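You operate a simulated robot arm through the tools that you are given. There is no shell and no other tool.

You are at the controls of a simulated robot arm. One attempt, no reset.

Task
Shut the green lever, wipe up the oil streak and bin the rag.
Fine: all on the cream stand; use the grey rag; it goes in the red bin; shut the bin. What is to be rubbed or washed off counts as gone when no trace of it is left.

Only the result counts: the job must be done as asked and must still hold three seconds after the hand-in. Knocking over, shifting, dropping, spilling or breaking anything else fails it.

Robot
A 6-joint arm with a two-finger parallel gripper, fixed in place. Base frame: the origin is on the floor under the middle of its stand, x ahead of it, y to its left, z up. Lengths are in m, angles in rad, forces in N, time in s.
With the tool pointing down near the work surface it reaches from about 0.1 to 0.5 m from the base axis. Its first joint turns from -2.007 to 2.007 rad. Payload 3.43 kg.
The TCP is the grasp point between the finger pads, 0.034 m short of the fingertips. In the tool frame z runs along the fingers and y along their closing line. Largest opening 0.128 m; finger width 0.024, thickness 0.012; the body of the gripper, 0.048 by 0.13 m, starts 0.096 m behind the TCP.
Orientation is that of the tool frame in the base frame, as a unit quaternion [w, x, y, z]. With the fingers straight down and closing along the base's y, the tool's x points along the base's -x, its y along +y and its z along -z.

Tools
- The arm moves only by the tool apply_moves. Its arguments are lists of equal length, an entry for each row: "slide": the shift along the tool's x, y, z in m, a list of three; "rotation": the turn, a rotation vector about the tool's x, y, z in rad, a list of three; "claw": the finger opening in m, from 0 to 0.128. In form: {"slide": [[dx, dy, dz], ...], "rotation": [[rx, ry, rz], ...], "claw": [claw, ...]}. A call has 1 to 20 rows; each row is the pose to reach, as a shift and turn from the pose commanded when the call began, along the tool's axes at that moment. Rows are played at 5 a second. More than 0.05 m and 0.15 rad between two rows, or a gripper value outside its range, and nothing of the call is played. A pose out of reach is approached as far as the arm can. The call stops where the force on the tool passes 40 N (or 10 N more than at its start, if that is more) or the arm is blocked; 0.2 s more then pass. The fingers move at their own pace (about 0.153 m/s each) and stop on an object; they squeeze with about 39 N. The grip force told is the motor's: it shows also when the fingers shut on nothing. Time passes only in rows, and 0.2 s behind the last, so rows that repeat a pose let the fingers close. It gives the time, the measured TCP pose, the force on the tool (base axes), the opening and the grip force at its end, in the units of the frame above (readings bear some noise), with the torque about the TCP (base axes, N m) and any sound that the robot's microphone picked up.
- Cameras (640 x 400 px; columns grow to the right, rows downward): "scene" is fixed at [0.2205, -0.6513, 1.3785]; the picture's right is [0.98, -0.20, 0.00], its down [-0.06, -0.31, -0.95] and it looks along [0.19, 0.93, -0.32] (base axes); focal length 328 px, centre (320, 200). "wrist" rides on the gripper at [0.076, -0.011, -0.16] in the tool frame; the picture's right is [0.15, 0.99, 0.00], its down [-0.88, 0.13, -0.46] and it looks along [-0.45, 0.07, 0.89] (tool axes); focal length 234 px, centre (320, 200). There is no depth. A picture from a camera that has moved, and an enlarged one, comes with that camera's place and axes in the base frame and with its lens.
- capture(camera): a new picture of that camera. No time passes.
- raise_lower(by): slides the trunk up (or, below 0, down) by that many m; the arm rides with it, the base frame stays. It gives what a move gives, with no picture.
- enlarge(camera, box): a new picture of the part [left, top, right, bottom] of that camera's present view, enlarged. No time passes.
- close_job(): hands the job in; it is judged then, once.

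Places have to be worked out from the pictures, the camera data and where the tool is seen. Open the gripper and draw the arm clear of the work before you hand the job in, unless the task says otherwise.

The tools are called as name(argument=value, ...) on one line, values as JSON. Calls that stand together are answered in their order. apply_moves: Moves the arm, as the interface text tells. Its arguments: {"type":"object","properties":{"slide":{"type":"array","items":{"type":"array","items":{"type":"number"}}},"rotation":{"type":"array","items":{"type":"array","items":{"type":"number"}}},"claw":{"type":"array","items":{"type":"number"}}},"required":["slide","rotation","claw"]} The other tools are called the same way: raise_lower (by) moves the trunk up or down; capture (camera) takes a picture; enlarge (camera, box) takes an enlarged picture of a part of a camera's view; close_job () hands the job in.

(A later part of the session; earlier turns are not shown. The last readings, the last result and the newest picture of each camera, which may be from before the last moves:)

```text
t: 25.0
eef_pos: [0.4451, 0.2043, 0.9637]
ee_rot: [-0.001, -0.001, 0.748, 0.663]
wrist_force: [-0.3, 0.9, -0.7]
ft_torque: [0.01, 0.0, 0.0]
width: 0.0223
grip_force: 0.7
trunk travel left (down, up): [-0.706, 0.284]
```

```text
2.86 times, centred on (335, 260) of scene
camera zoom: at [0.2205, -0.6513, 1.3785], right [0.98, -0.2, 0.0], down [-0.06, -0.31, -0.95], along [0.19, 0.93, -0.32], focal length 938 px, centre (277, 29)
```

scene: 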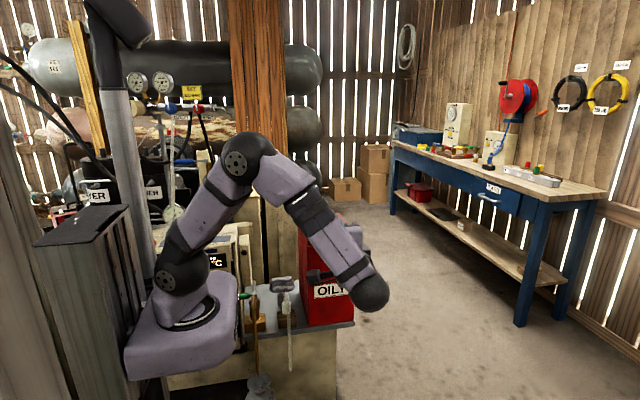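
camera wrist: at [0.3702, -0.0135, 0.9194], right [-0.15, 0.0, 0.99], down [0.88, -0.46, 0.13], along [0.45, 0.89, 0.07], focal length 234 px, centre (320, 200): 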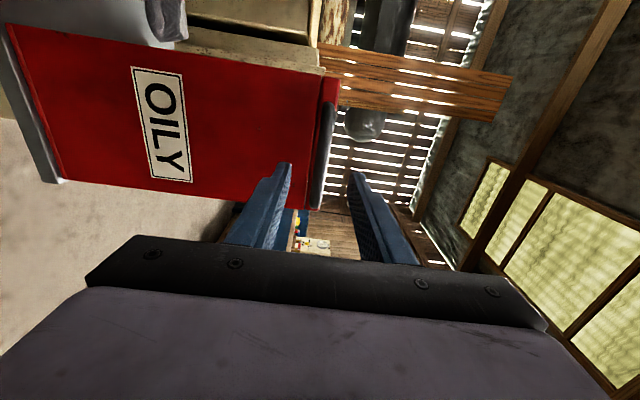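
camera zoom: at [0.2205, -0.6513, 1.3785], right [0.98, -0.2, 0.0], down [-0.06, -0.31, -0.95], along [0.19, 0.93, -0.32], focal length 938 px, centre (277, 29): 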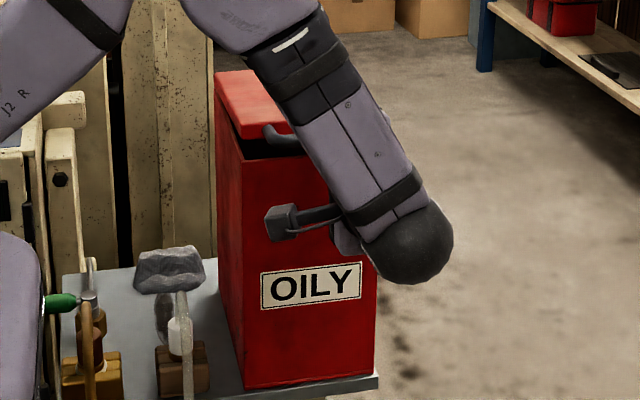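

The lid swings up on a rear hinge, with hardly any load. I'll continue along the arc to about 45° with the tool pitching at half the rate.

apply_moves(slide=[[0, 0.0232, 0.0017], [0, 0.0461, 0.0054], [0, 0.0686, 0.011], [0, 0.0906, 0.0184], [0, 0.1119, 0.0277], [0, 0.1323, 0.0387], [0, 0.1517, 0.0514], [0, 0.1699, 0.0657]], rotation=[[0.0425, 0, 0], [0.085, 0, 0], [0.1275, 0, 0], [0.17, 0, 0], [0.2125, 0, 0], [0.255, 0, 0], [0.2975, 0, 0], [0.34, 0, 0]], claw=[0.022, 0.022, 0.022, 0.022, 0.022, 0.022, 0.022, 0.022])

capture(camera="wrist")

capture(camera="scene")

```text
t: 26.8
eef_pos: [0.4462, 0.2905, 1.1261]
ee_rot: [0.0, 0.001, 0.85, 0.527]
wrist_force: [0.6, -0.2, -0.1]
ft_torque: [0.04, 0.01, -0.02]
width: 0.0225
grip_force: 0.5
trunk travel left (down, up): [-0.706, 0.284]
```

```text
taken
camera wrist: at [0.3699, 0.1423, 1.1871], right [-0.15, 0.44, 0.89], down [0.88, -0.35, 0.32], along [0.45, 0.83, -0.34], focal length 234 px, centre (320, 200)
```

wrist: 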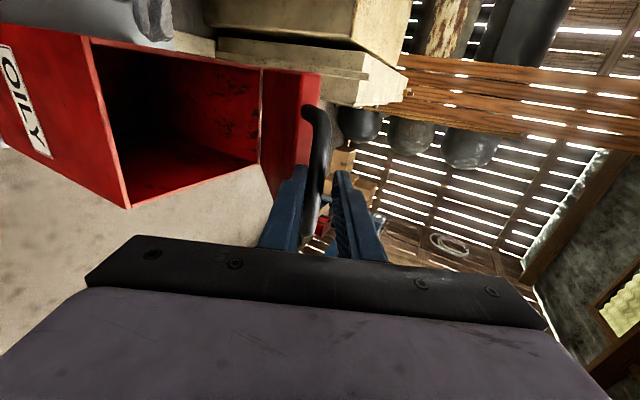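

```text
taken
```

scene: 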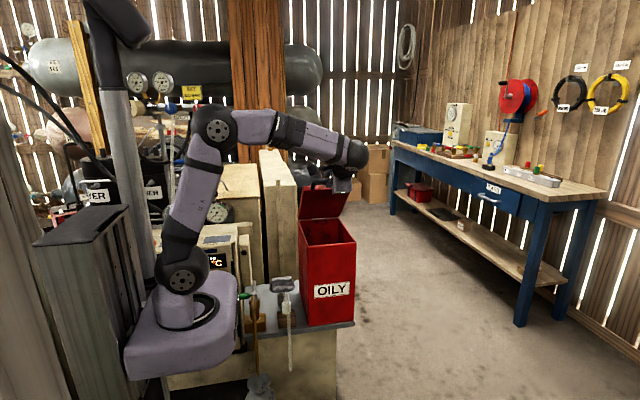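

The lid follows freely at about 45° with negligible force. I'll continue up to about 80°.

apply_moves(slide=[[0, 0.0212, 0.0092], [0, 0.0415, 0.0201], [0, 0.0608, 0.0327], [0, 0.079, 0.0469], [0, 0.0959, 0.0625], [0, 0.1115, 0.0795], [0, 0.1255, 0.0978]], rotation=[[0.035, 0, 0], [0.07, 0, 0], [0.105, 0, 0], [0.14, 0, 0], [0.175, 0, 0], [0.21, 0, 0], [0.245, 0, 0]], claw=[0.022, 0.022, 0.022, 0.022, 0.022, 0.022, 0.022])

capture(camera="wrist")

enlarge(camera="scene", box=[220, 110, 400, 340])

```text
t: 28.4
eef_pos: [0.4467, 0.4347, 1.1941]
ee_rot: [0.0, 0.0, 0.908, 0.419]
wrist_force: [-0.3, -0.4, -1.1]
ft_torque: [0.02, 0.03, 0.0]
width: 0.0223
grip_force: 0.2
trunk travel left (down, up): [-0.706, 0.284]
```

```text
taken
camera wrist: at [0.3713, 0.306, 1.289], right [-0.15, 0.64, 0.75], down [0.88, -0.26, 0.39], along [0.45, 0.72, -0.53], focal length 234 px, centre (320, 200)
```

wrist: 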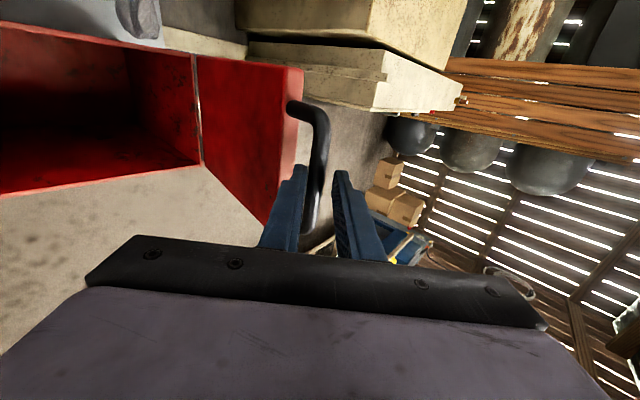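

```text
1.74 times, centred on (310, 225) of scene
camera zoom: at [0.2205, -0.6513, 1.3785], right [0.98, -0.2, 0.0], down [-0.06, -0.31, -0.95], along [0.19, 0.93, -0.32], focal length 571 px, centre (337, 156)
```

zoom: 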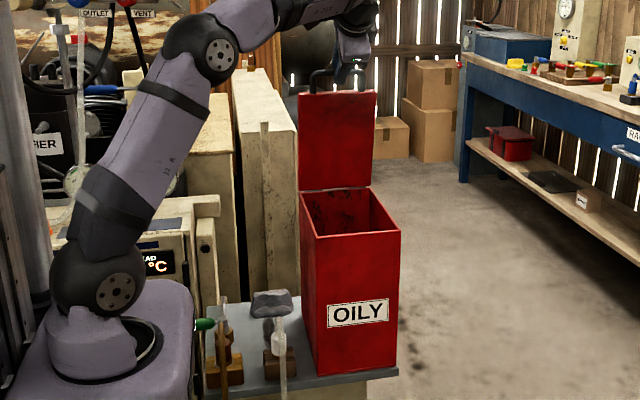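

The lid stands at about 80°. I'll carry it past vertical, watching for a stop.

apply_moves(slide=[[0, 0.0084, 0.0079], [0, 0.0168, 0.0157], [0, 0.0245, 0.0243], [0, 0.0322, 0.0329], [0, 0.0391, 0.042], [0, 0.046, 0.0512]], rotation=[[0.0175, 0, 0], [0.035, 0, 0], [0.0525, 0, 0], [0.07, 0, 0], [0.0875, 0, 0], [0.105, 0, 0]], claw=[0.022, 0.022, 0.022, 0.022, 0.022, 0.022])

capture(camera="wrist")

enlarge(camera="scene", box=[220, 110, 400, 340])

```text
t: 29.8
eef_pos: [0.4384, 0.4936, 1.188]
ee_rot: [0.0, 0.0, 0.928, 0.371]
wrist_force: [-1.1, -0.3, 0.5]
ft_torque: [-0.01, -0.03, 0.0]
width: 0.0219
grip_force: 0.0
out of reach, approached as far as the arm can: row 5, 6
trunk travel left (down, up): [-0.706, 0.284]
```

```text
taken
camera wrist: at [0.363, 0.3755, 1.2952], right [-0.15, 0.72, 0.68], down [0.88, -0.22, 0.42], along [0.45, 0.66, -0.6], focal length 234 px, centre (320, 200)
```

wrist: 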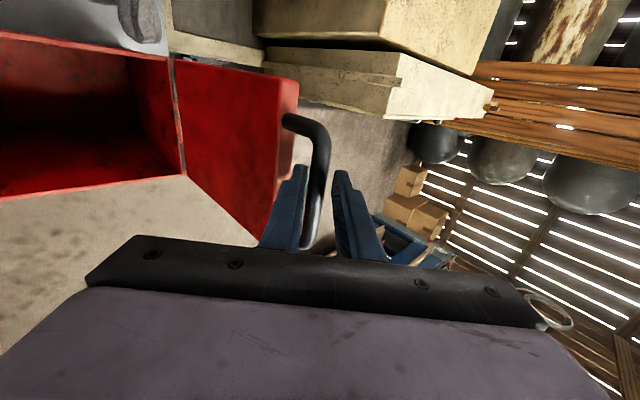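

```text
1.74 times, centred on (310, 225) of scene
camera zoom: at [0.2205, -0.6513, 1.3785], right [0.98, -0.2, 0.0], down [-0.06, -0.31, -0.95], along [0.19, 0.93, -0.32], focal length 571 px, centre (337, 156)
```

zoom: 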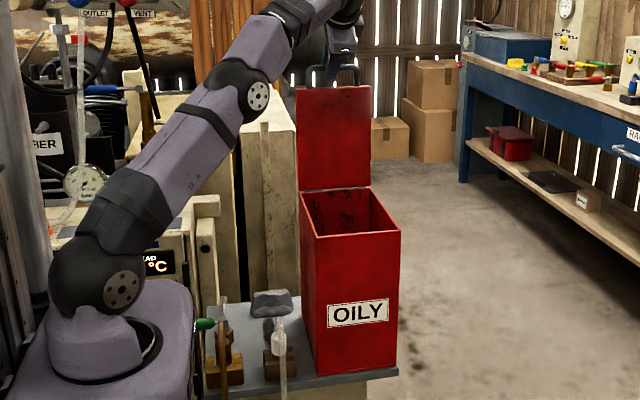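

The reach limit stopped the arm just past vertical (about 92°). I'll open the fingers in place and see whether the lid stays up.

apply_moves(slide=[[0, 0, -0.005], [0, 0, -0.01], [0, 0, -0.012]], rotation=[[0, 0, 0], [0, 0, 0], [0, 0, 0]], claw=[0.035, 0.05, 0.06])

capture(camera="wrist")

enlarge(camera="scene", box=[220, 110, 400, 340])

```text
t: 30.6
eef_pos: [0.4388, 0.4856, 1.1969]
ee_rot: [-0.001, -0.001, 0.928, 0.372]
wrist_force: [0.1, 0.7, -0.3]
ft_torque: [0.0, 0.0, 0.01]
width: 0.06
grip_force: 0.0
trunk travel left (down, up): [-0.706, 0.284]
```

```text
taken
camera wrist: at [0.3635, 0.3669, 1.3037], right [-0.15, 0.72, 0.68], down [0.88, -0.22, 0.42], along [0.45, 0.66, -0.6], focal length 234 px, centre (320, 200)
```

wrist: 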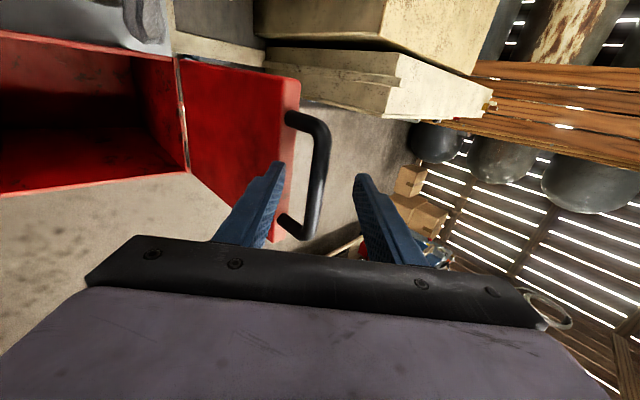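

```text
1.74 times, centred on (310, 225) of scene
camera zoom: at [0.2205, -0.6513, 1.3785], right [0.98, -0.2, 0.0], down [-0.06, -0.31, -0.95], along [0.19, 0.93, -0.32], focal length 571 px, centre (337, 156)
```

zoom: 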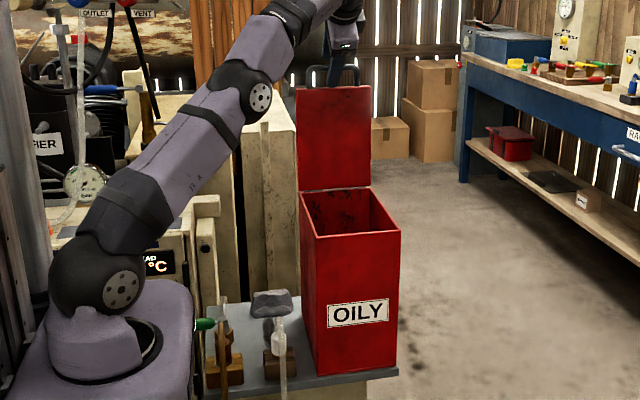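

The lid holds on its own. I'll back the fingers off the handle and return to a tool-down pose in front of the stand.

apply_moves(slide=[[0, 0, -0.04], [0, 0, -0.08], [0.0233, -0.0341, -0.0876], [0.0467, -0.0682, -0.0953], [0.07, -0.1024, -0.1029], [0.0933, -0.1365, -0.1105], [0.1167, -0.1706, -0.1182], [0.14, -0.2047, -0.1258]], rotation=[[0, 0, 0], [0, 0, 0], [0.127, 0, 0], [0.254, 0, 0], [0.381, 0, 0], [0.508, 0, 0], [0.636, 0, 0], [0.763, 0, 0]], claw=[0.06, 0.06, 0.06, 0.06, 0.06, 0.07, 0.08, 0.09])

capture(camera="wrist")

capture(camera="scene")

```text
t: 32.4
eef_pos: [0.298, 0.2492, 1.1459]
ee_rot: [0.001, 0.0, 1.0, -0.001]
wrist_force: [0.6, -0.6, -0.2]
ft_torque: [-0.01, -0.01, 0.0]
width: 0.0899
grip_force: 0.0
out of reach, approached as far as the arm can: row 1, 2, 4
trunk travel left (down, up): [-0.706, 0.284]
```

```text
taken
camera wrist: at [0.2222, 0.239, 1.3051], right [-0.15, 0.99, 0.0], down [0.88, 0.13, 0.46], along [0.45, 0.06, -0.89], focal length 234 px, centre (320, 200)
```

wrist: 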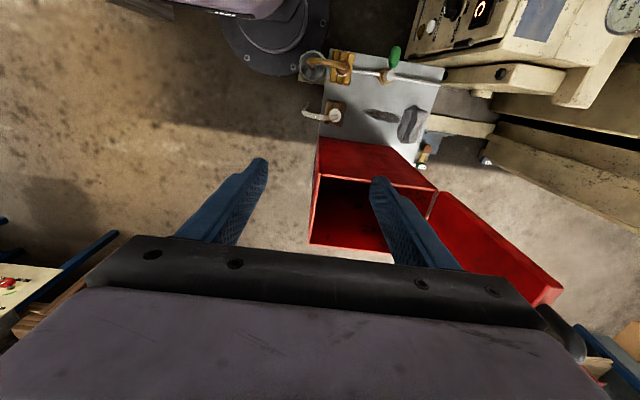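

```text
taken
```

scene: 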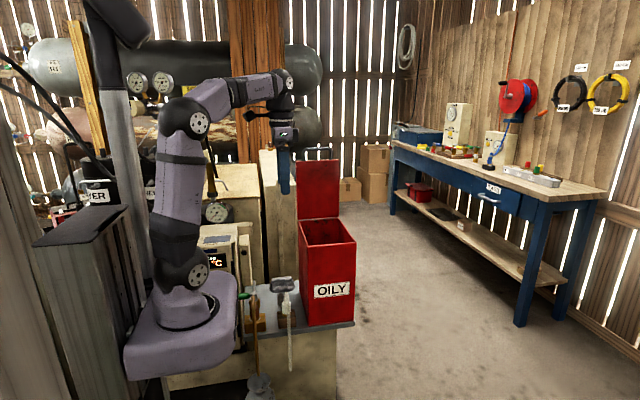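

The lid stays open. Now the rag, centred near (0.297, 0.495): I'll test the reach straight down above it.

apply_moves(slide=[[0.0006, 0.024, 0.0296], [0.0012, 0.048, 0.0592], [0.0018, 0.072, 0.0888], [0.0024, 0.096, 0.1184], [0.003, 0.12, 0.148], [0.0036, 0.145, 0.1776], [0.0042, 0.169, 0.2072], [0.0048, 0.193, 0.2368], [0.0054, 0.217, 0.2664], [0.006, 0.241, 0.296]], rotation=[[0, 0, 0], [0, 0, 0], [0, 0, 0], [0, 0, 0], [0, 0, 0], [0, 0, 0], [0, 0, 0], [0, 0, 0], [0, 0, 0], [0, 0, 0]], claw=[0.09, 0.09, 0.09, 0.09, 0.09, 0.09, 0.09, 0.09, 0.09, 0.09])

capture(camera="wrist")

capture(camera="scene")

```text
t: 34.6
eef_pos: [0.293, 0.4907, 0.8478]
ee_rot: [0.0, 0.0, 1.0, -0.001]
wrist_force: [-1.0, 0.2, -0.6]
ft_torque: [0.0, 0.02, 0.02]
width: 0.0902
grip_force: 0.0
trunk travel left (down, up): [-0.706, 0.284]
```

```text
taken
camera wrist: at [0.218, 0.4803, 1.0081], right [-0.15, 0.99, 0.0], down [0.88, 0.13, 0.46], along [0.45, 0.06, -0.89], focal length 234 px, centre (320, 200)
```

wrist: 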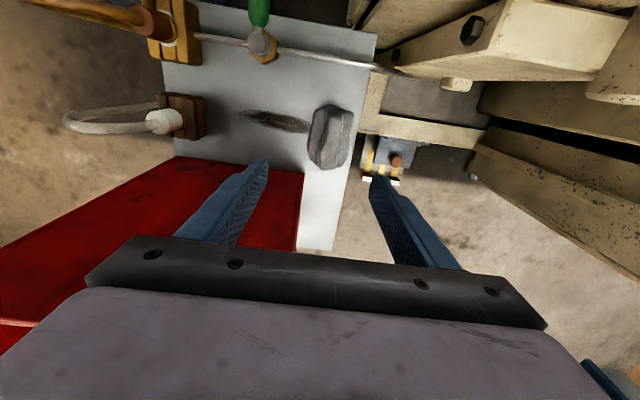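

```text
taken
```

scene: 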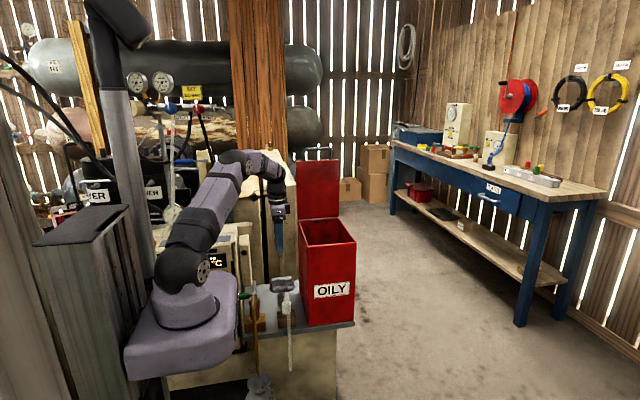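

The reach works straight down here. I'll zoom in on the rag and streak to place the grasp precisely.

enlarge(camera="wrist", box=[220, 70, 400, 200])

enlarge(camera="scene", box=[240, 230, 320, 310])

```text
3.08 times, centred on (310, 135) of wrist
camera zoom: at [0.218, 0.4803, 1.0081], right [-0.15, 0.99, 0.0], down [0.88, 0.13, 0.46], along [0.45, 0.06, -0.89], focal length 720 px, centre (351, 400)
```

zoom: 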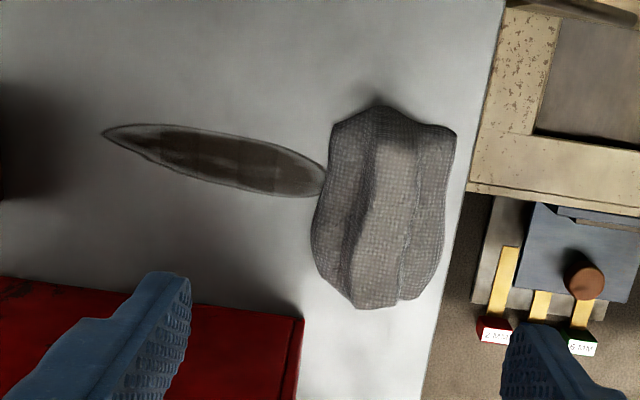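

```text
5.00 times, centred on (280, 270) of scene
camera zoom: at [0.2205, -0.6513, 1.3785], right [0.98, -0.2, 0.0], down [-0.06, -0.31, -0.95], along [0.19, 0.93, -0.32], focal length 1641 px, centre (520, -150)
```

zoom: 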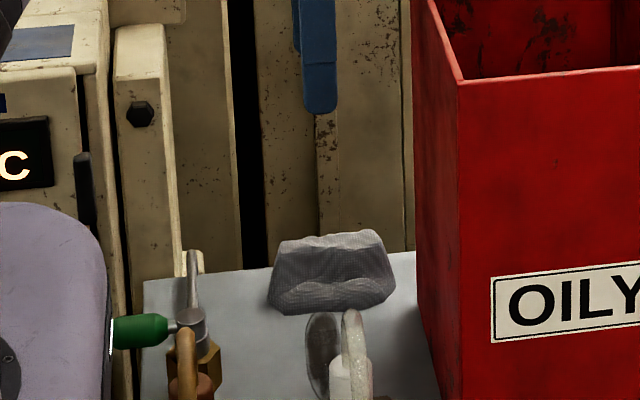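

The rag spans x 0.247–0.353, y 0.476–0.541 and about z 0.615–0.657. I'll centre over it with a 0.08 m opening and descend part way for a check.

apply_moves(slide=[[-0.0025, 0.009, 0.03], [-0.005, 0.0178, 0.06], [-0.005, 0.0178, 0.09], [-0.005, 0.0178, 0.12], [-0.005, 0.0178, 0.135]], rotation=[[0, 0, 0], [0, 0, 0], [0, 0, 0], [0, 0, 0], [0, 0, 0]], claw=[0.085, 0.082, 0.082, 0.082, 0.082])

capture(camera="wrist")

enlarge(camera="scene", box=[240, 230, 320, 310])

```text
t: 35.8
eef_pos: [0.2967, 0.5088, 0.7141]
ee_rot: [0.0, 0.0, 1.0, -0.001]
wrist_force: [-0.7, -0.1, 0.1]
ft_torque: [-0.04, 0.01, 0.0]
width: 0.0821
grip_force: 0.1
trunk travel left (down, up): [-0.706, 0.284]
```

```text
taken
camera wrist: at [0.2227, 0.4976, 0.8736], right [-0.15, 0.99, 0.0], down [0.88, 0.13, 0.46], along [0.45, 0.06, -0.89], focal length 234 px, centre (320, 200)
```

wrist: 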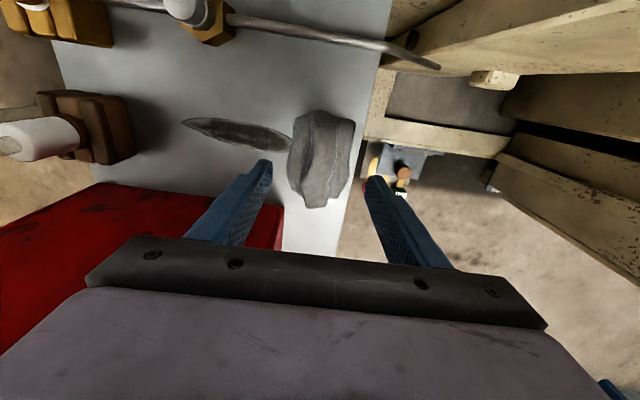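

```text
5.00 times, centred on (280, 270) of scene
camera zoom: at [0.2205, -0.6513, 1.3785], right [0.98, -0.2, 0.0], down [-0.06, -0.31, -0.95], along [0.19, 0.93, -0.32], focal length 1641 px, centre (520, -150)
```

zoom: 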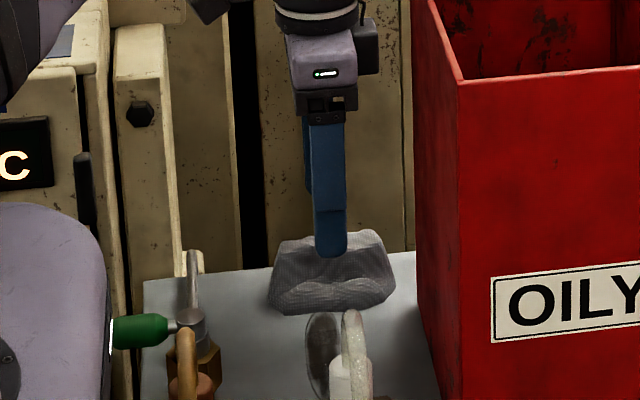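

The fingers straddle the rag well. I'll descend the rest of the way and close on it.

apply_moves(slide=[[0, 0, 0.02], [0, 0, 0.038], [0, 0, 0.052], [0, 0, 0.052], [0, 0, 0.052], [0, 0, 0.052], [0, 0, 0.052]], rotation=[[0, 0, 0], [0, 0, 0], [0, 0, 0], [0, 0, 0], [0, 0, 0], [0, 0, 0], [0, 0, 0]], claw=[0.082, 0.082, 0.082, 0.05, 0.03, 0.02, 0.02])

capture(camera="wrist")

enlarge(camera="scene", box=[240, 230, 320, 310])

```text
t: 37.4
eef_pos: [0.2997, 0.509, 0.6654]
ee_rot: [0.002, -0.001, 1.0, 0.003]
wrist_force: [1.5, 0.8, 27.7]
ft_torque: [0.0, -0.16, 0.02]
width: 0.0482
grip_force: 39.1
trunk travel left (down, up): [-0.706, 0.284]
```

```text
taken
camera wrist: at [0.2221, 0.4968, 0.8255], right [-0.15, 0.99, 0.0], down [0.88, 0.13, 0.46], along [0.45, 0.07, -0.89], focal length 234 px, centre (320, 200)
```

wrist: 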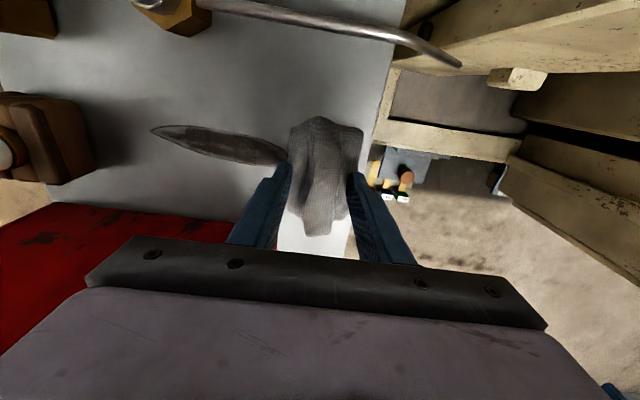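

```text
5.00 times, centred on (280, 270) of scene
camera zoom: at [0.2205, -0.6513, 1.3785], right [0.98, -0.2, 0.0], down [-0.06, -0.31, -0.95], along [0.19, 0.93, -0.32], focal length 1641 px, centre (520, -150)
```

zoom: 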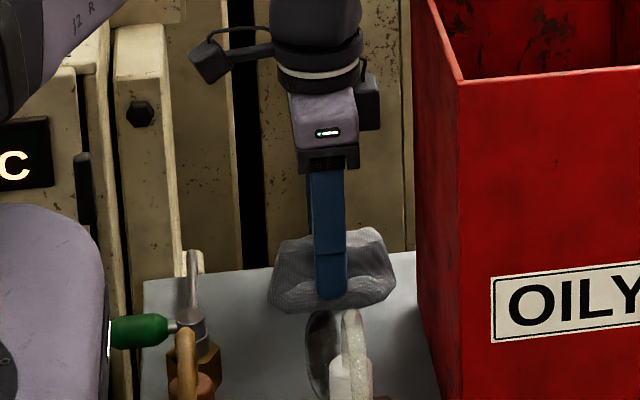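

The fingertips met the stand (27 N up), so the surface is near z 0.631. I'll reopen, rise about a centimetre and regrip so the rag hangs slightly below the fingertips for wiping.

apply_moves(slide=[[0, 0, 0], [0, 0, -0.004], [0, 0, -0.012], [0, 0, -0.012], [0, 0, -0.012], [0, 0, -0.012], [0, 0, -0.012]], rotation=[[0, 0, 0], [0, 0, 0], [0, 0, 0], [0, 0, 0], [0, 0, 0], [0, 0, 0], [0, 0, 0]], claw=[0.08, 0.08, 0.08, 0.05, 0.03, 0.015, 0.015])

capture(camera="wrist")

```text
t: 39.0
eef_pos: [0.2968, 0.5075, 0.6734]
ee_rot: [0.0, 0.0, 1.0, -0.002]
wrist_force: [0.3, -1.6, 1.7]
ft_torque: [-0.1, 0.07, 0.06]
width: 0.0249
grip_force: 38.6
trunk travel left (down, up): [-0.706, 0.284]
```

```text
taken
camera wrist: at [0.2227, 0.4972, 0.8336], right [-0.15, 0.99, 0.0], down [0.88, 0.13, 0.46], along [0.45, 0.06, -0.89], focal length 234 px, centre (320, 200)
```

wrist: 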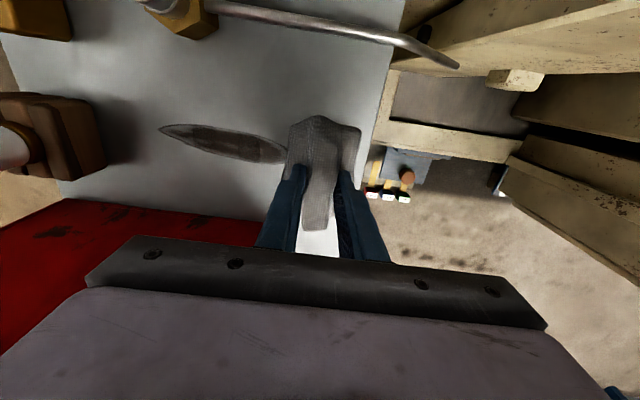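

The rag is firmly pinched and protrudes under the tips. I'll press lightly and make a first stroke along the streak toward its far tip near y 0.36.

apply_moves(slide=[[0.006, -0.005, 0.004], [0.012, -0.02, 0.005], [0.013, -0.04, 0.005], [0.013, -0.06, 0.005], [0.014, -0.08, 0.005], [0.014, -0.1, 0.005], [0.015, -0.12, 0.005], [0.015, -0.135, 0.005]], rotation=[[0, 0, 0], [0, 0, 0], [0, 0, 0], [0, 0, 0], [0, 0, 0], [0, 0, 0], [0, 0, 0], [0, 0, 0]], claw=[0.015, 0.015, 0.015, 0.015, 0.015, 0.015, 0.015, 0.015])

capture(camera="wrist")

enlarge(camera="scene", box=[240, 230, 320, 310])

```text
t: 40.8
eef_pos: [0.2848, 0.3784, 0.6732]
ee_rot: [0.005, -0.001, 1.0, 0.006]
wrist_force: [0.1, 14.4, 37.7]
ft_torque: [0.16, -0.25, 0.08]
width: 0.0247
grip_force: 39.2
trunk travel left (down, up): [-0.706, 0.284]
```

```text
taken
camera wrist: at [0.2085, 0.3648, 0.8325], right [-0.15, 0.99, 0.01], down [0.88, 0.13, 0.47], along [0.46, 0.08, -0.88], focal length 234 px, centre (320, 200)
```

wrist: 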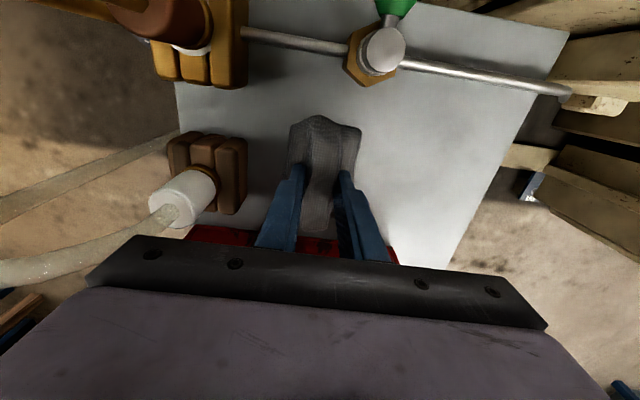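

```text
5.00 times, centred on (280, 270) of scene
camera zoom: at [0.2205, -0.6513, 1.3785], right [0.98, -0.2, 0.0], down [-0.06, -0.31, -0.95], along [0.19, 0.93, -0.32], focal length 1641 px, centre (520, -150)
```

zoom: 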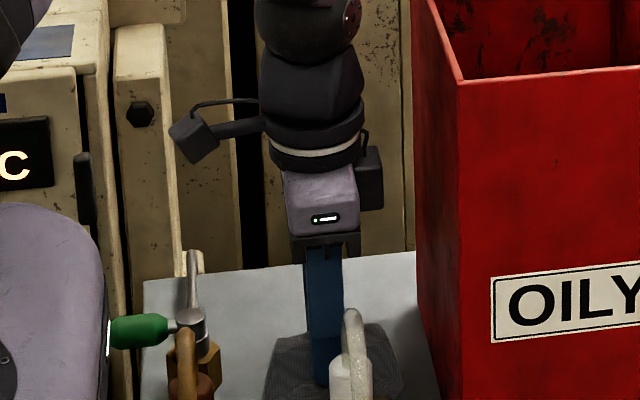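

Contact is strong (38 N down, 14 N drag) and the part already passed over looks clean. I'll zoom in to check around the rag.

enlarge(camera="wrist", box=[180, 60, 440, 230])

```text
2.35 times, centred on (310, 145) of wrist
camera zoom: at [0.2085, 0.3648, 0.8325], right [-0.15, 0.99, 0.01], down [0.88, 0.13, 0.47], along [0.46, 0.08, -0.88], focal length 551 px, centre (344, 329)
```

zoom: 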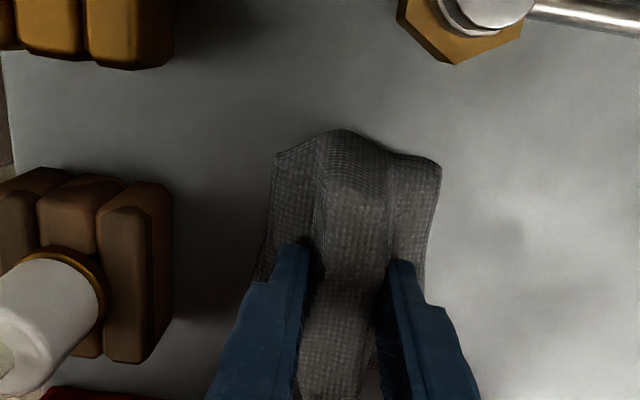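

The streak looks covered or gone. I'll make more strokes with slightly less pressure and small sideways offsets to leave no trace.

apply_moves(slide=[[0, -0.004, -0.0015], [0.008, -0.006, -0.0015], [0.008, 0.02, -0.0015], [0.008, 0.045, -0.0015], [0.008, 0.07, -0.0015], [0.008, 0.095, -0.0015], [0.008, 0.115, -0.0015], [-0.008, 0.115, -0.0015], [-0.008, 0.09, -0.0015], [-0.008, 0.065, -0.0015], [-0.008, 0.04, -0.0015], [-0.008, 0.015, -0.0015], [-0.008, -0.006, -0.0015], [0, -0.008, -0.0015], [0, 0.02, -0.0015], [0, 0.045, -0.0015], [0, 0.07, -0.0015], [0, 0.095, -0.0015], [0, 0.115, -0.0015]], rotation=[[0, 0, 0], [0, 0, 0], [0, 0, 0], [0, 0, 0], [0, 0, 0], [0, 0, 0], [0, 0, 0], [0, 0, 0], [0, 0, 0], [0, 0, 0], [0, 0, 0], [0, 0, 0], [0, 0, 0], [0, 0, 0], [0, 0, 0], [0, 0, 0], [0, 0, 0], [0, 0, 0], [0, 0, 0]], claw=[0.015, 0.015, 0.015, 0.015, 0.015, 0.015, 0.015, 0.015, 0.015, 0.015, 0.015, 0.015, 0.015, 0.015, 0.015, 0.015, 0.015, 0.015, 0.015])

capture(camera="wrist")

```text
t: 44.8
eef_pos: [0.2825, 0.4866, 0.6734]
ee_rot: [0.001, 0.0, 1.0, 0.001]
wrist_force: [0.0, -9.8, 26.8]
ft_torque: [-0.83, 0.25, 0.05]
width: 0.0251
grip_force: 38.8
trunk travel left (down, up): [-0.706, 0.284]
```

```text
taken
camera wrist: at [0.2071, 0.4754, 0.8331], right [-0.15, 0.99, 0.0], down [0.88, 0.13, 0.46], along [0.45, 0.07, -0.89], focal length 234 px, centre (320, 200)
```

wrist: 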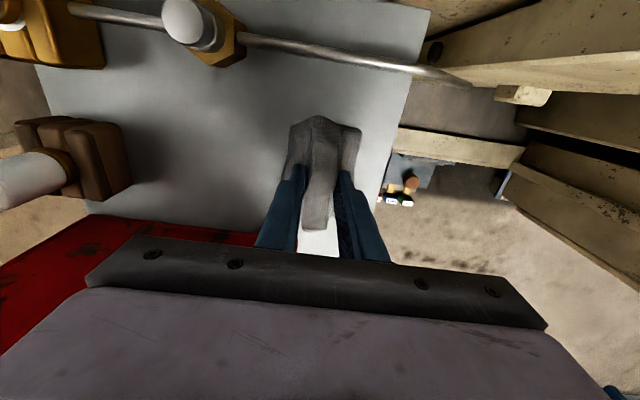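

No streak is visible now. I'll lift the rag and inspect the whole area in close-up.

apply_moves(slide=[[0, 0, -0.01], [0, 0, -0.03], [0, 0, -0.06], [0, 0, -0.09], [0, 0, -0.12]], rotation=[[0, 0, 0], [0, 0, 0], [0, 0, 0], [0, 0, 0], [0, 0, 0]], claw=[0.01, 0.01, 0.01, 0.01, 0.01])

enlarge(camera="wrist", box=[140, 40, 420, 215])

enlarge(camera="scene", box=[240, 230, 320, 330])

```text
t: 46.0
eef_pos: [0.2831, 0.4873, 0.7909]
ee_rot: [0.0, 0.0, 1.0, -0.002]
wrist_force: [0.7, -0.2, -0.6]
ft_torque: [0.01, 0.03, 0.0]
width: 0.025
grip_force: 38.8
trunk travel left (down, up): [-0.706, 0.284]
```

```text
2.29 times, centred on (280, 128) of wrist
camera zoom: at [0.2085, 0.4769, 0.9511], right [-0.15, 0.99, 0.0], down [0.88, 0.13, 0.46], along [0.45, 0.06, -0.89], focal length 535 px, centre (411, 366)
```

zoom: 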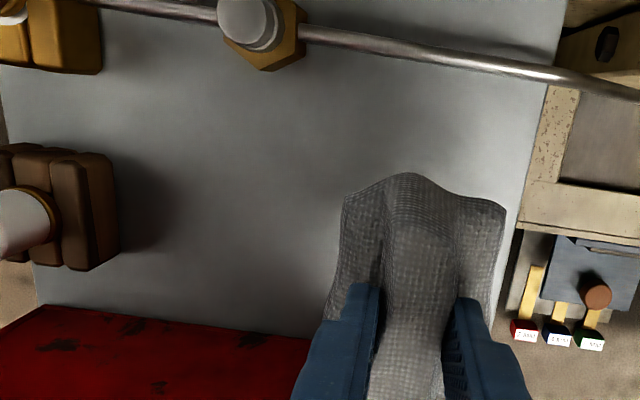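

```text
4.00 times, centred on (280, 280) of scene
camera zoom: at [0.2205, -0.6513, 1.3785], right [0.98, -0.2, 0.0], down [-0.06, -0.31, -0.95], along [0.19, 0.93, -0.32], focal length 1313 px, centre (480, -120)
```

zoom: 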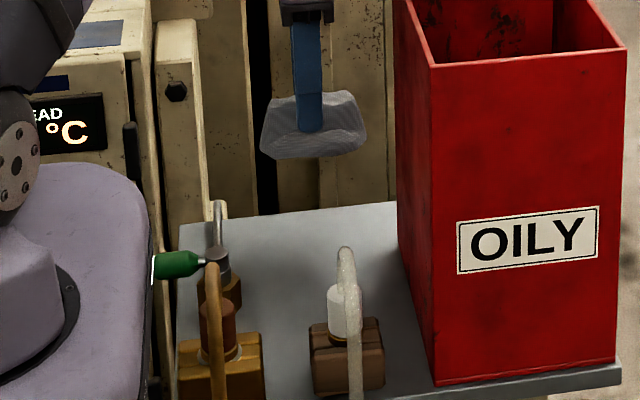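

The stand looks clean. One more tight zoom for any faint residue, before I carry the rag to the bin.

enlarge(camera="scene", box=[262, 275, 312, 325])

enlarge(camera="wrist", box=[190, 80, 310, 180])

```text
8.00 times, centred on (287, 300) of scene
camera zoom: at [0.2205, -0.6513, 1.3785], right [0.98, -0.2, 0.0], down [-0.06, -0.31, -0.95], along [0.19, 0.93, -0.32], focal length 2626 px, centre (584, -600)
```

zoom: 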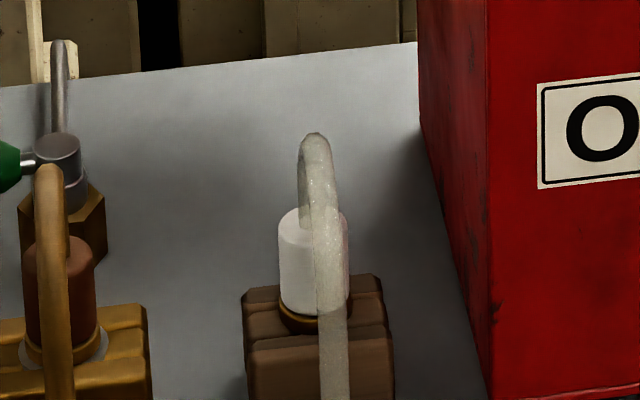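

```text
4.00 times, centred on (250, 130) of wrist
camera zoom: at [0.2085, 0.4769, 0.9511], right [-0.15, 0.99, 0.0], down [0.88, 0.13, 0.46], along [0.45, 0.06, -0.89], focal length 937 px, centre (600, 480)
```

zoom: 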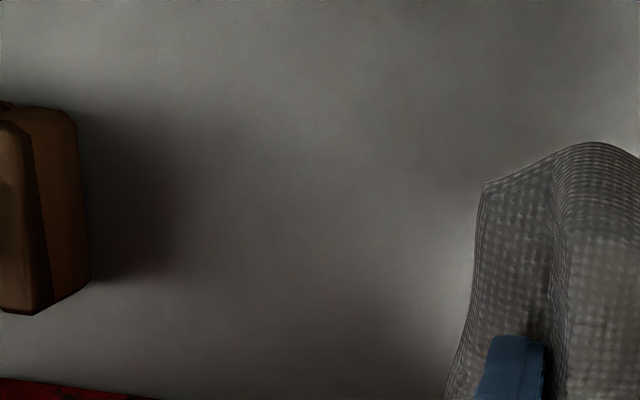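

The surface is clean. I'll raise the rag above the rim height and move it over the open bin, staying clear of the upright lid.

apply_moves(slide=[[0, 0, -0.04], [0, -0.02, -0.08], [0, -0.05, -0.12], [0, -0.08, -0.16], [0, -0.11, -0.2], [0, -0.132, -0.239], [-0.04, -0.132, -0.239], [-0.08, -0.132, -0.239], [-0.12, -0.132, -0.239], [-0.164, -0.132, -0.239]], rotation=[[0, 0, 0], [0, 0, 0], [0, 0, 0], [0, 0, 0], [0, 0, 0], [0, 0, 0], [0, 0, 0], [0, 0, 0], [0, 0, 0], [0, 0, 0]], claw=[0.01, 0.01, 0.01, 0.01, 0.01, 0.01, 0.01, 0.01, 0.01, 0.01])

capture(camera="wrist")

capture(camera="scene")

```text
t: 48.2
eef_pos: [0.4476, 0.358, 1.0292]
ee_rot: [0.0, -0.001, 1.0, -0.002]
wrist_force: [0.2, 0.5, 0.2]
ft_torque: [-0.02, 0.02, -0.01]
width: 0.0246
grip_force: 38.8
trunk travel left (down, up): [-0.706, 0.284]
```

```text
taken
camera wrist: at [0.3734, 0.3474, 1.189], right [-0.15, 0.99, 0.0], down [0.88, 0.13, 0.45], along [0.45, 0.06, -0.89], focal length 234 px, centre (320, 200)
```

wrist: 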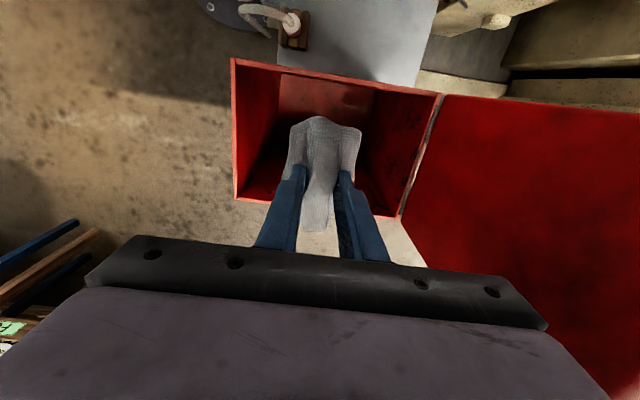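

```text
taken
```

scene: 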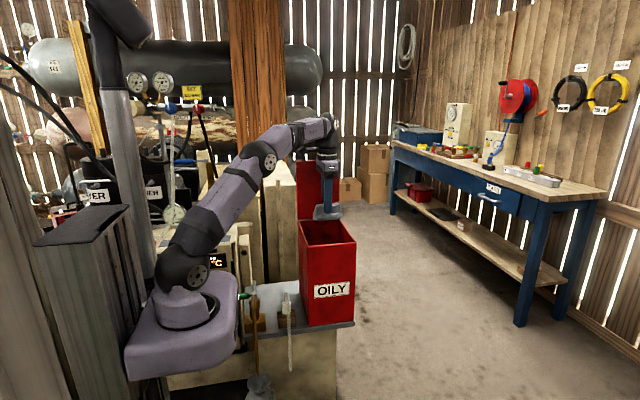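

The rag is centred over the opening (x 0.37–0.52, y 0.26–0.475). I'll lower it inside and release it.

apply_moves(slide=[[0.003, 0.005, 0.03], [0.003, 0.008, 0.06], [0.003, 0.008, 0.09], [0.003, 0.008, 0.12], [0.003, 0.008, 0.15], [0.003, 0.008, 0.18], [0.003, 0.008, 0.18]], rotation=[[0, 0, 0], [0, 0, 0], [0, 0, 0], [0, 0, 0], [0, 0, 0], [0, 0, 0], [0, 0, 0]], claw=[0.01, 0.01, 0.01, 0.01, 0.01, 0.01, 0.01])

capture(camera="wrist")

enlarge(camera="scene", box=[250, 130, 390, 340])

```text
t: 49.8
eef_pos: [0.4433, 0.3643, 0.8502]
ee_rot: [0.0, 0.0, 1.0, -0.001]
wrist_force: [-0.2, -0.5, -0.3]
ft_torque: [0.02, 0.0, 0.0]
width: 0.025
grip_force: 39.5
trunk travel left (down, up): [-0.706, 0.284]
```

```text
taken
camera wrist: at [0.3683, 0.3539, 1.0092], right [-0.15, 0.99, 0.0], down [0.88, 0.13, 0.46], along [0.45, 0.06, -0.89], focal length 234 px, centre (320, 200)
```

wrist: 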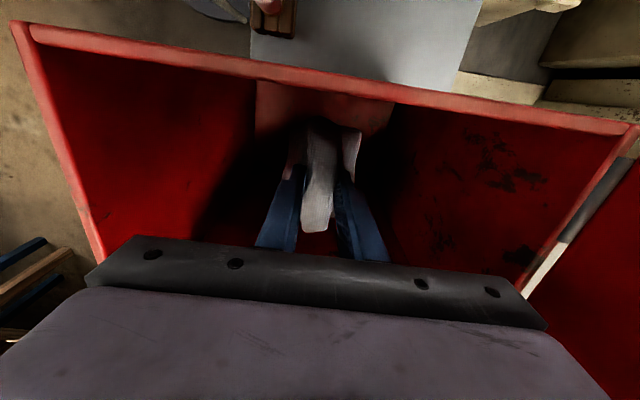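

```text
1.90 times, centred on (320, 235) of scene
camera zoom: at [0.2205, -0.6513, 1.3785], right [0.98, -0.2, 0.0], down [-0.06, -0.31, -0.95], along [0.19, 0.93, -0.32], focal length 625 px, centre (320, 133)
```

zoom: 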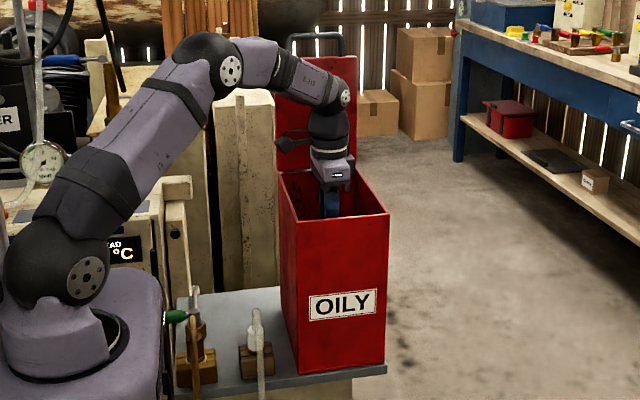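

The rag is well inside the bin, clear of the walls. I'll open the fingers to drop it and let it settle.

apply_moves(slide=[[0, 0, 0], [0, 0, 0], [0, 0, 0], [0, 0, 0], [0, 0, 0]], rotation=[[0, 0, 0], [0, 0, 0], [0, 0, 0], [0, 0, 0], [0, 0, 0]], claw=[0.04, 0.06, 0.08, 0.09, 0.09])

capture(camera="wrist")

```text
t: 51.0
eef_pos: [0.4439, 0.3652, 0.8506]
ee_rot: [0.0, 0.001, 1.0, 0.0]
wrist_force: [-0.3, 0.4, -0.3]
ft_torque: [-0.02, -0.06, 0.03]
width: 0.0899
grip_force: 0.1
trunk travel left (down, up): [-0.706, 0.284]
```

```text
taken
camera wrist: at [0.3683, 0.354, 1.0095], right [-0.15, 0.99, 0.0], down [0.88, 0.13, 0.46], along [0.45, 0.06, -0.89], focal length 234 px, centre (320, 200)
```

wrist: 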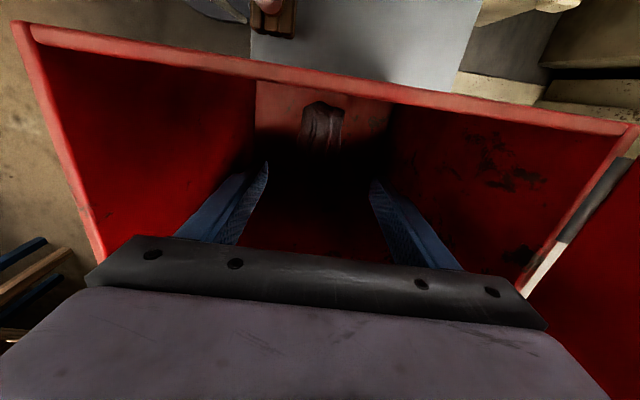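

The rag lies at the bottom of the bin. I'll rise straight out of the bin, then draw back in front of it and pitch the tool again toward the lid's handle.

apply_moves(slide=[[0, 0, -0.04], [0, 0, -0.08], [0, 0, -0.12], [0, 0, -0.16], [0, -0.01, -0.2], [0, -0.03, -0.24], [0, -0.055, -0.265], [0, -0.08, -0.285], [0, -0.105, -0.3], [0, -0.13, -0.315], [0, -0.15, -0.33], [0, -0.165, -0.34]], rotation=[[0, 0, 0], [0, 0, 0], [0, 0, 0], [0, 0, 0], [0, 0, 0], [0, 0, 0], [-0.127, 0, 0], [-0.254, 0, 0], [-0.381, 0, 0], [-0.508, 0, 0], [-0.635, 0, 0], [-0.76, 0, 0]], claw=[0.09, 0.09, 0.09, 0.09, 0.08, 0.06, 0.06, 0.06, 0.06, 0.06, 0.06, 0.06])

capture(camera="wrist")

capture(camera="scene")

```text
t: 53.6
eef_pos: [0.4438, 0.1995, 1.191]
ee_rot: [0.0, -0.001, 0.929, 0.371]
wrist_force: [-0.2, -0.9, 0.2]
ft_torque: [0.02, 0.03, -0.02]
width: 0.0599
grip_force: 0.1
trunk travel left (down, up): [-0.706, 0.284]
```

```text
taken
camera wrist: at [0.3689, 0.0815, 1.2982], right [-0.15, 0.72, 0.68], down [0.88, -0.22, 0.42], along [0.45, 0.66, -0.6], focal length 234 px, centre (320, 200)
```

wrist: 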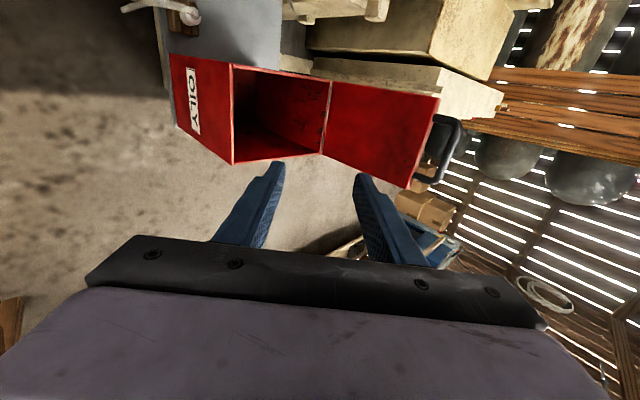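

```text
taken
```

scene: 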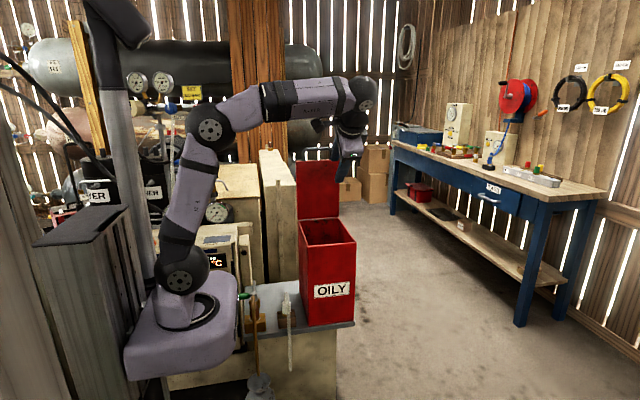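

I'll zoom in on the lid and its handle, and on the bin's inside.

enlarge(camera="wrist", box=[310, 60, 490, 200])

enlarge(camera="scene", box=[280, 130, 370, 260])

```text
2.86 times, centred on (400, 130) of wrist
camera zoom: at [0.3689, 0.0815, 1.2982], right [-0.15, 0.72, 0.68], down [0.88, -0.22, 0.42], along [0.45, 0.66, -0.6], focal length 669 px, centre (91, 400)
```

zoom: 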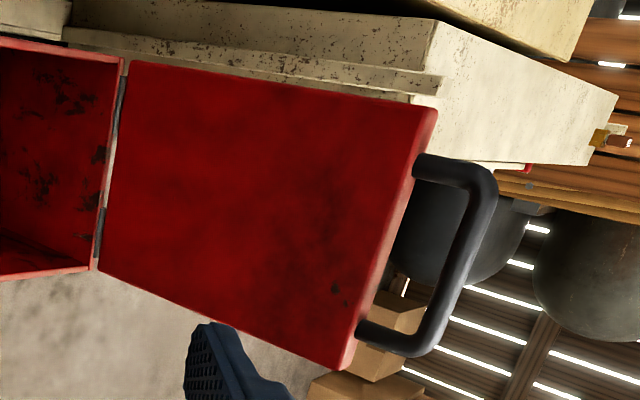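

```text
3.08 times, centred on (325, 195) of scene
camera zoom: at [0.2205, -0.6513, 1.3785], right [0.98, -0.2, 0.0], down [-0.06, -0.31, -0.95], along [0.19, 0.93, -0.32], focal length 1010 px, centre (305, 215)
```

zoom: 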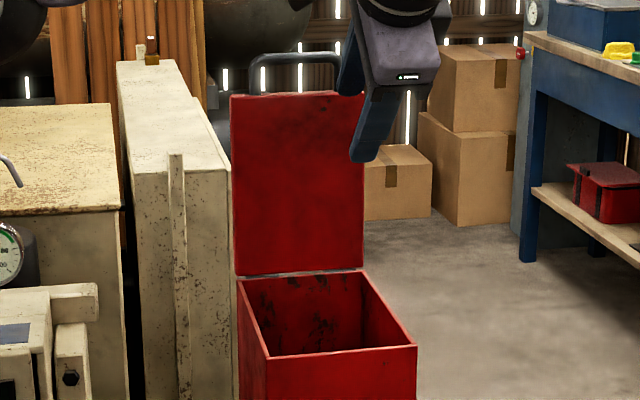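

The bar is now around (0.446, 0.510, 1.177), slightly beyond the earlier reach. Raising the trunk 0.12 m will give the arm more reach there.

raise_lower(by=0.12)

```text
t: 55.1
eef_pos: [0.4451, 0.1997, 1.3088]
ee_rot: [0.0, 0.0, 0.929, 0.37]
wrist_force: [-0.5, -0.7, 0.2]
ft_torque: [0.03, -0.01, -0.01]
width: 0.06
grip_force: 0.0
trunk travel left (down, up): [-0.826, 0.164]
```

Now I'll move to a pre-grasp about 7 cm short of the bar, with a 0.04 m opening, and check the alignment with the camera.

apply_moves(slide=[[0, 0.0191, 0.0342], [0, 0.0383, 0.0684], [0, 0.0574, 0.1026], [0, 0.0765, 0.1367], [0, 0.0956, 0.1709], [0, 0.1148, 0.2051], [0, 0.1339, 0.2393]], rotation=[[0, 0, 0], [0, 0, 0], [0, 0, 0], [0, 0, 0], [0, 0, 0], [0, 0, 0], [0, 0, 0]], claw=[0.04, 0.04, 0.04, 0.04, 0.04, 0.04, 0.04])

capture(camera="wrist")

enlarge(camera="scene", box=[280, 110, 370, 240])

```text
t: 56.7
eef_pos: [0.4436, 0.4625, 1.2263]
ee_rot: [0.0, -0.001, 0.93, 0.369]
wrist_force: [0.5, 0.1, 0.1]
ft_torque: [-0.02, -0.03, -0.01]
width: 0.0401
grip_force: 0.1
trunk travel left (down, up): [-0.826, 0.164]
```

```text
taken
camera wrist: at [0.3686, 0.3451, 1.3353], right [-0.15, 0.72, 0.68], down [0.88, -0.22, 0.42], along [0.45, 0.66, -0.6], focal length 234 px, centre (320, 200)
```

wrist: 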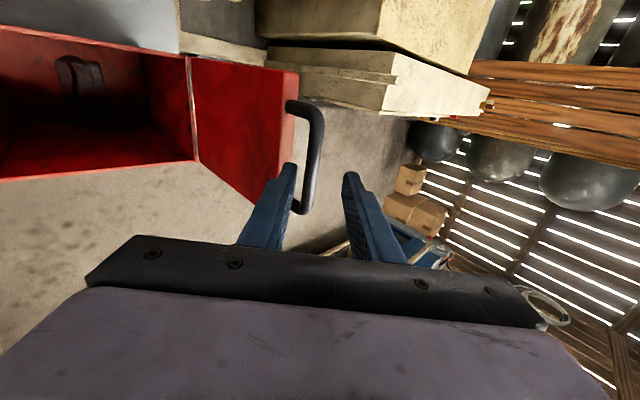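

```text
3.08 times, centred on (325, 175) of scene
camera zoom: at [0.2205, -0.6513, 1.3785], right [0.98, -0.2, 0.0], down [-0.06, -0.31, -0.95], along [0.19, 0.93, -0.32], focal length 1010 px, centre (305, 277)
```

zoom: 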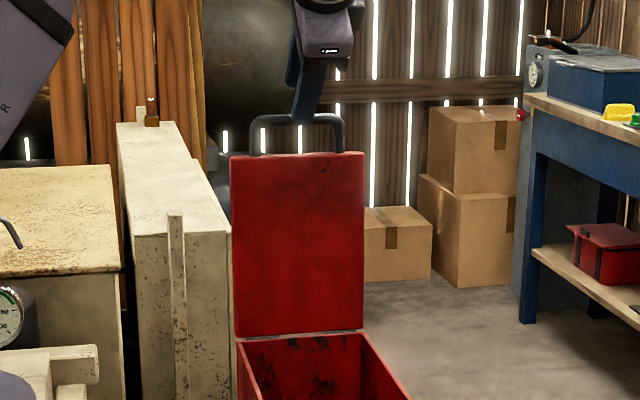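

The bar is visible between the fingers, and the rag lies inside the bin. I'll zoom in to measure the bar against the fingertips.

enlarge(camera="wrist", box=[230, 70, 410, 250])

```text
2.22 times, centred on (320, 160) of wrist
camera zoom: at [0.3686, 0.3451, 1.3353], right [-0.15, 0.72, 0.68], down [0.88, -0.22, 0.42], along [0.45, 0.66, -0.6], focal length 520 px, centre (320, 289)
```

zoom: 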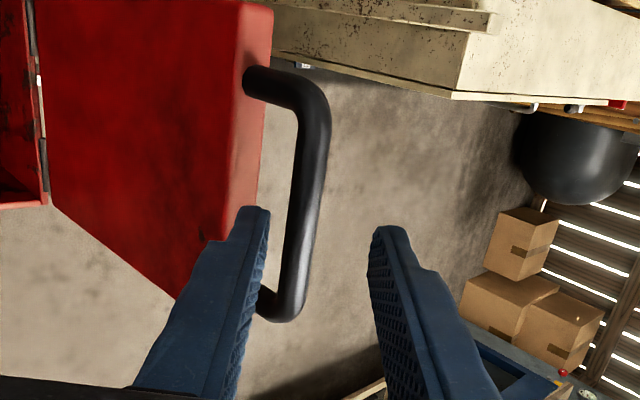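

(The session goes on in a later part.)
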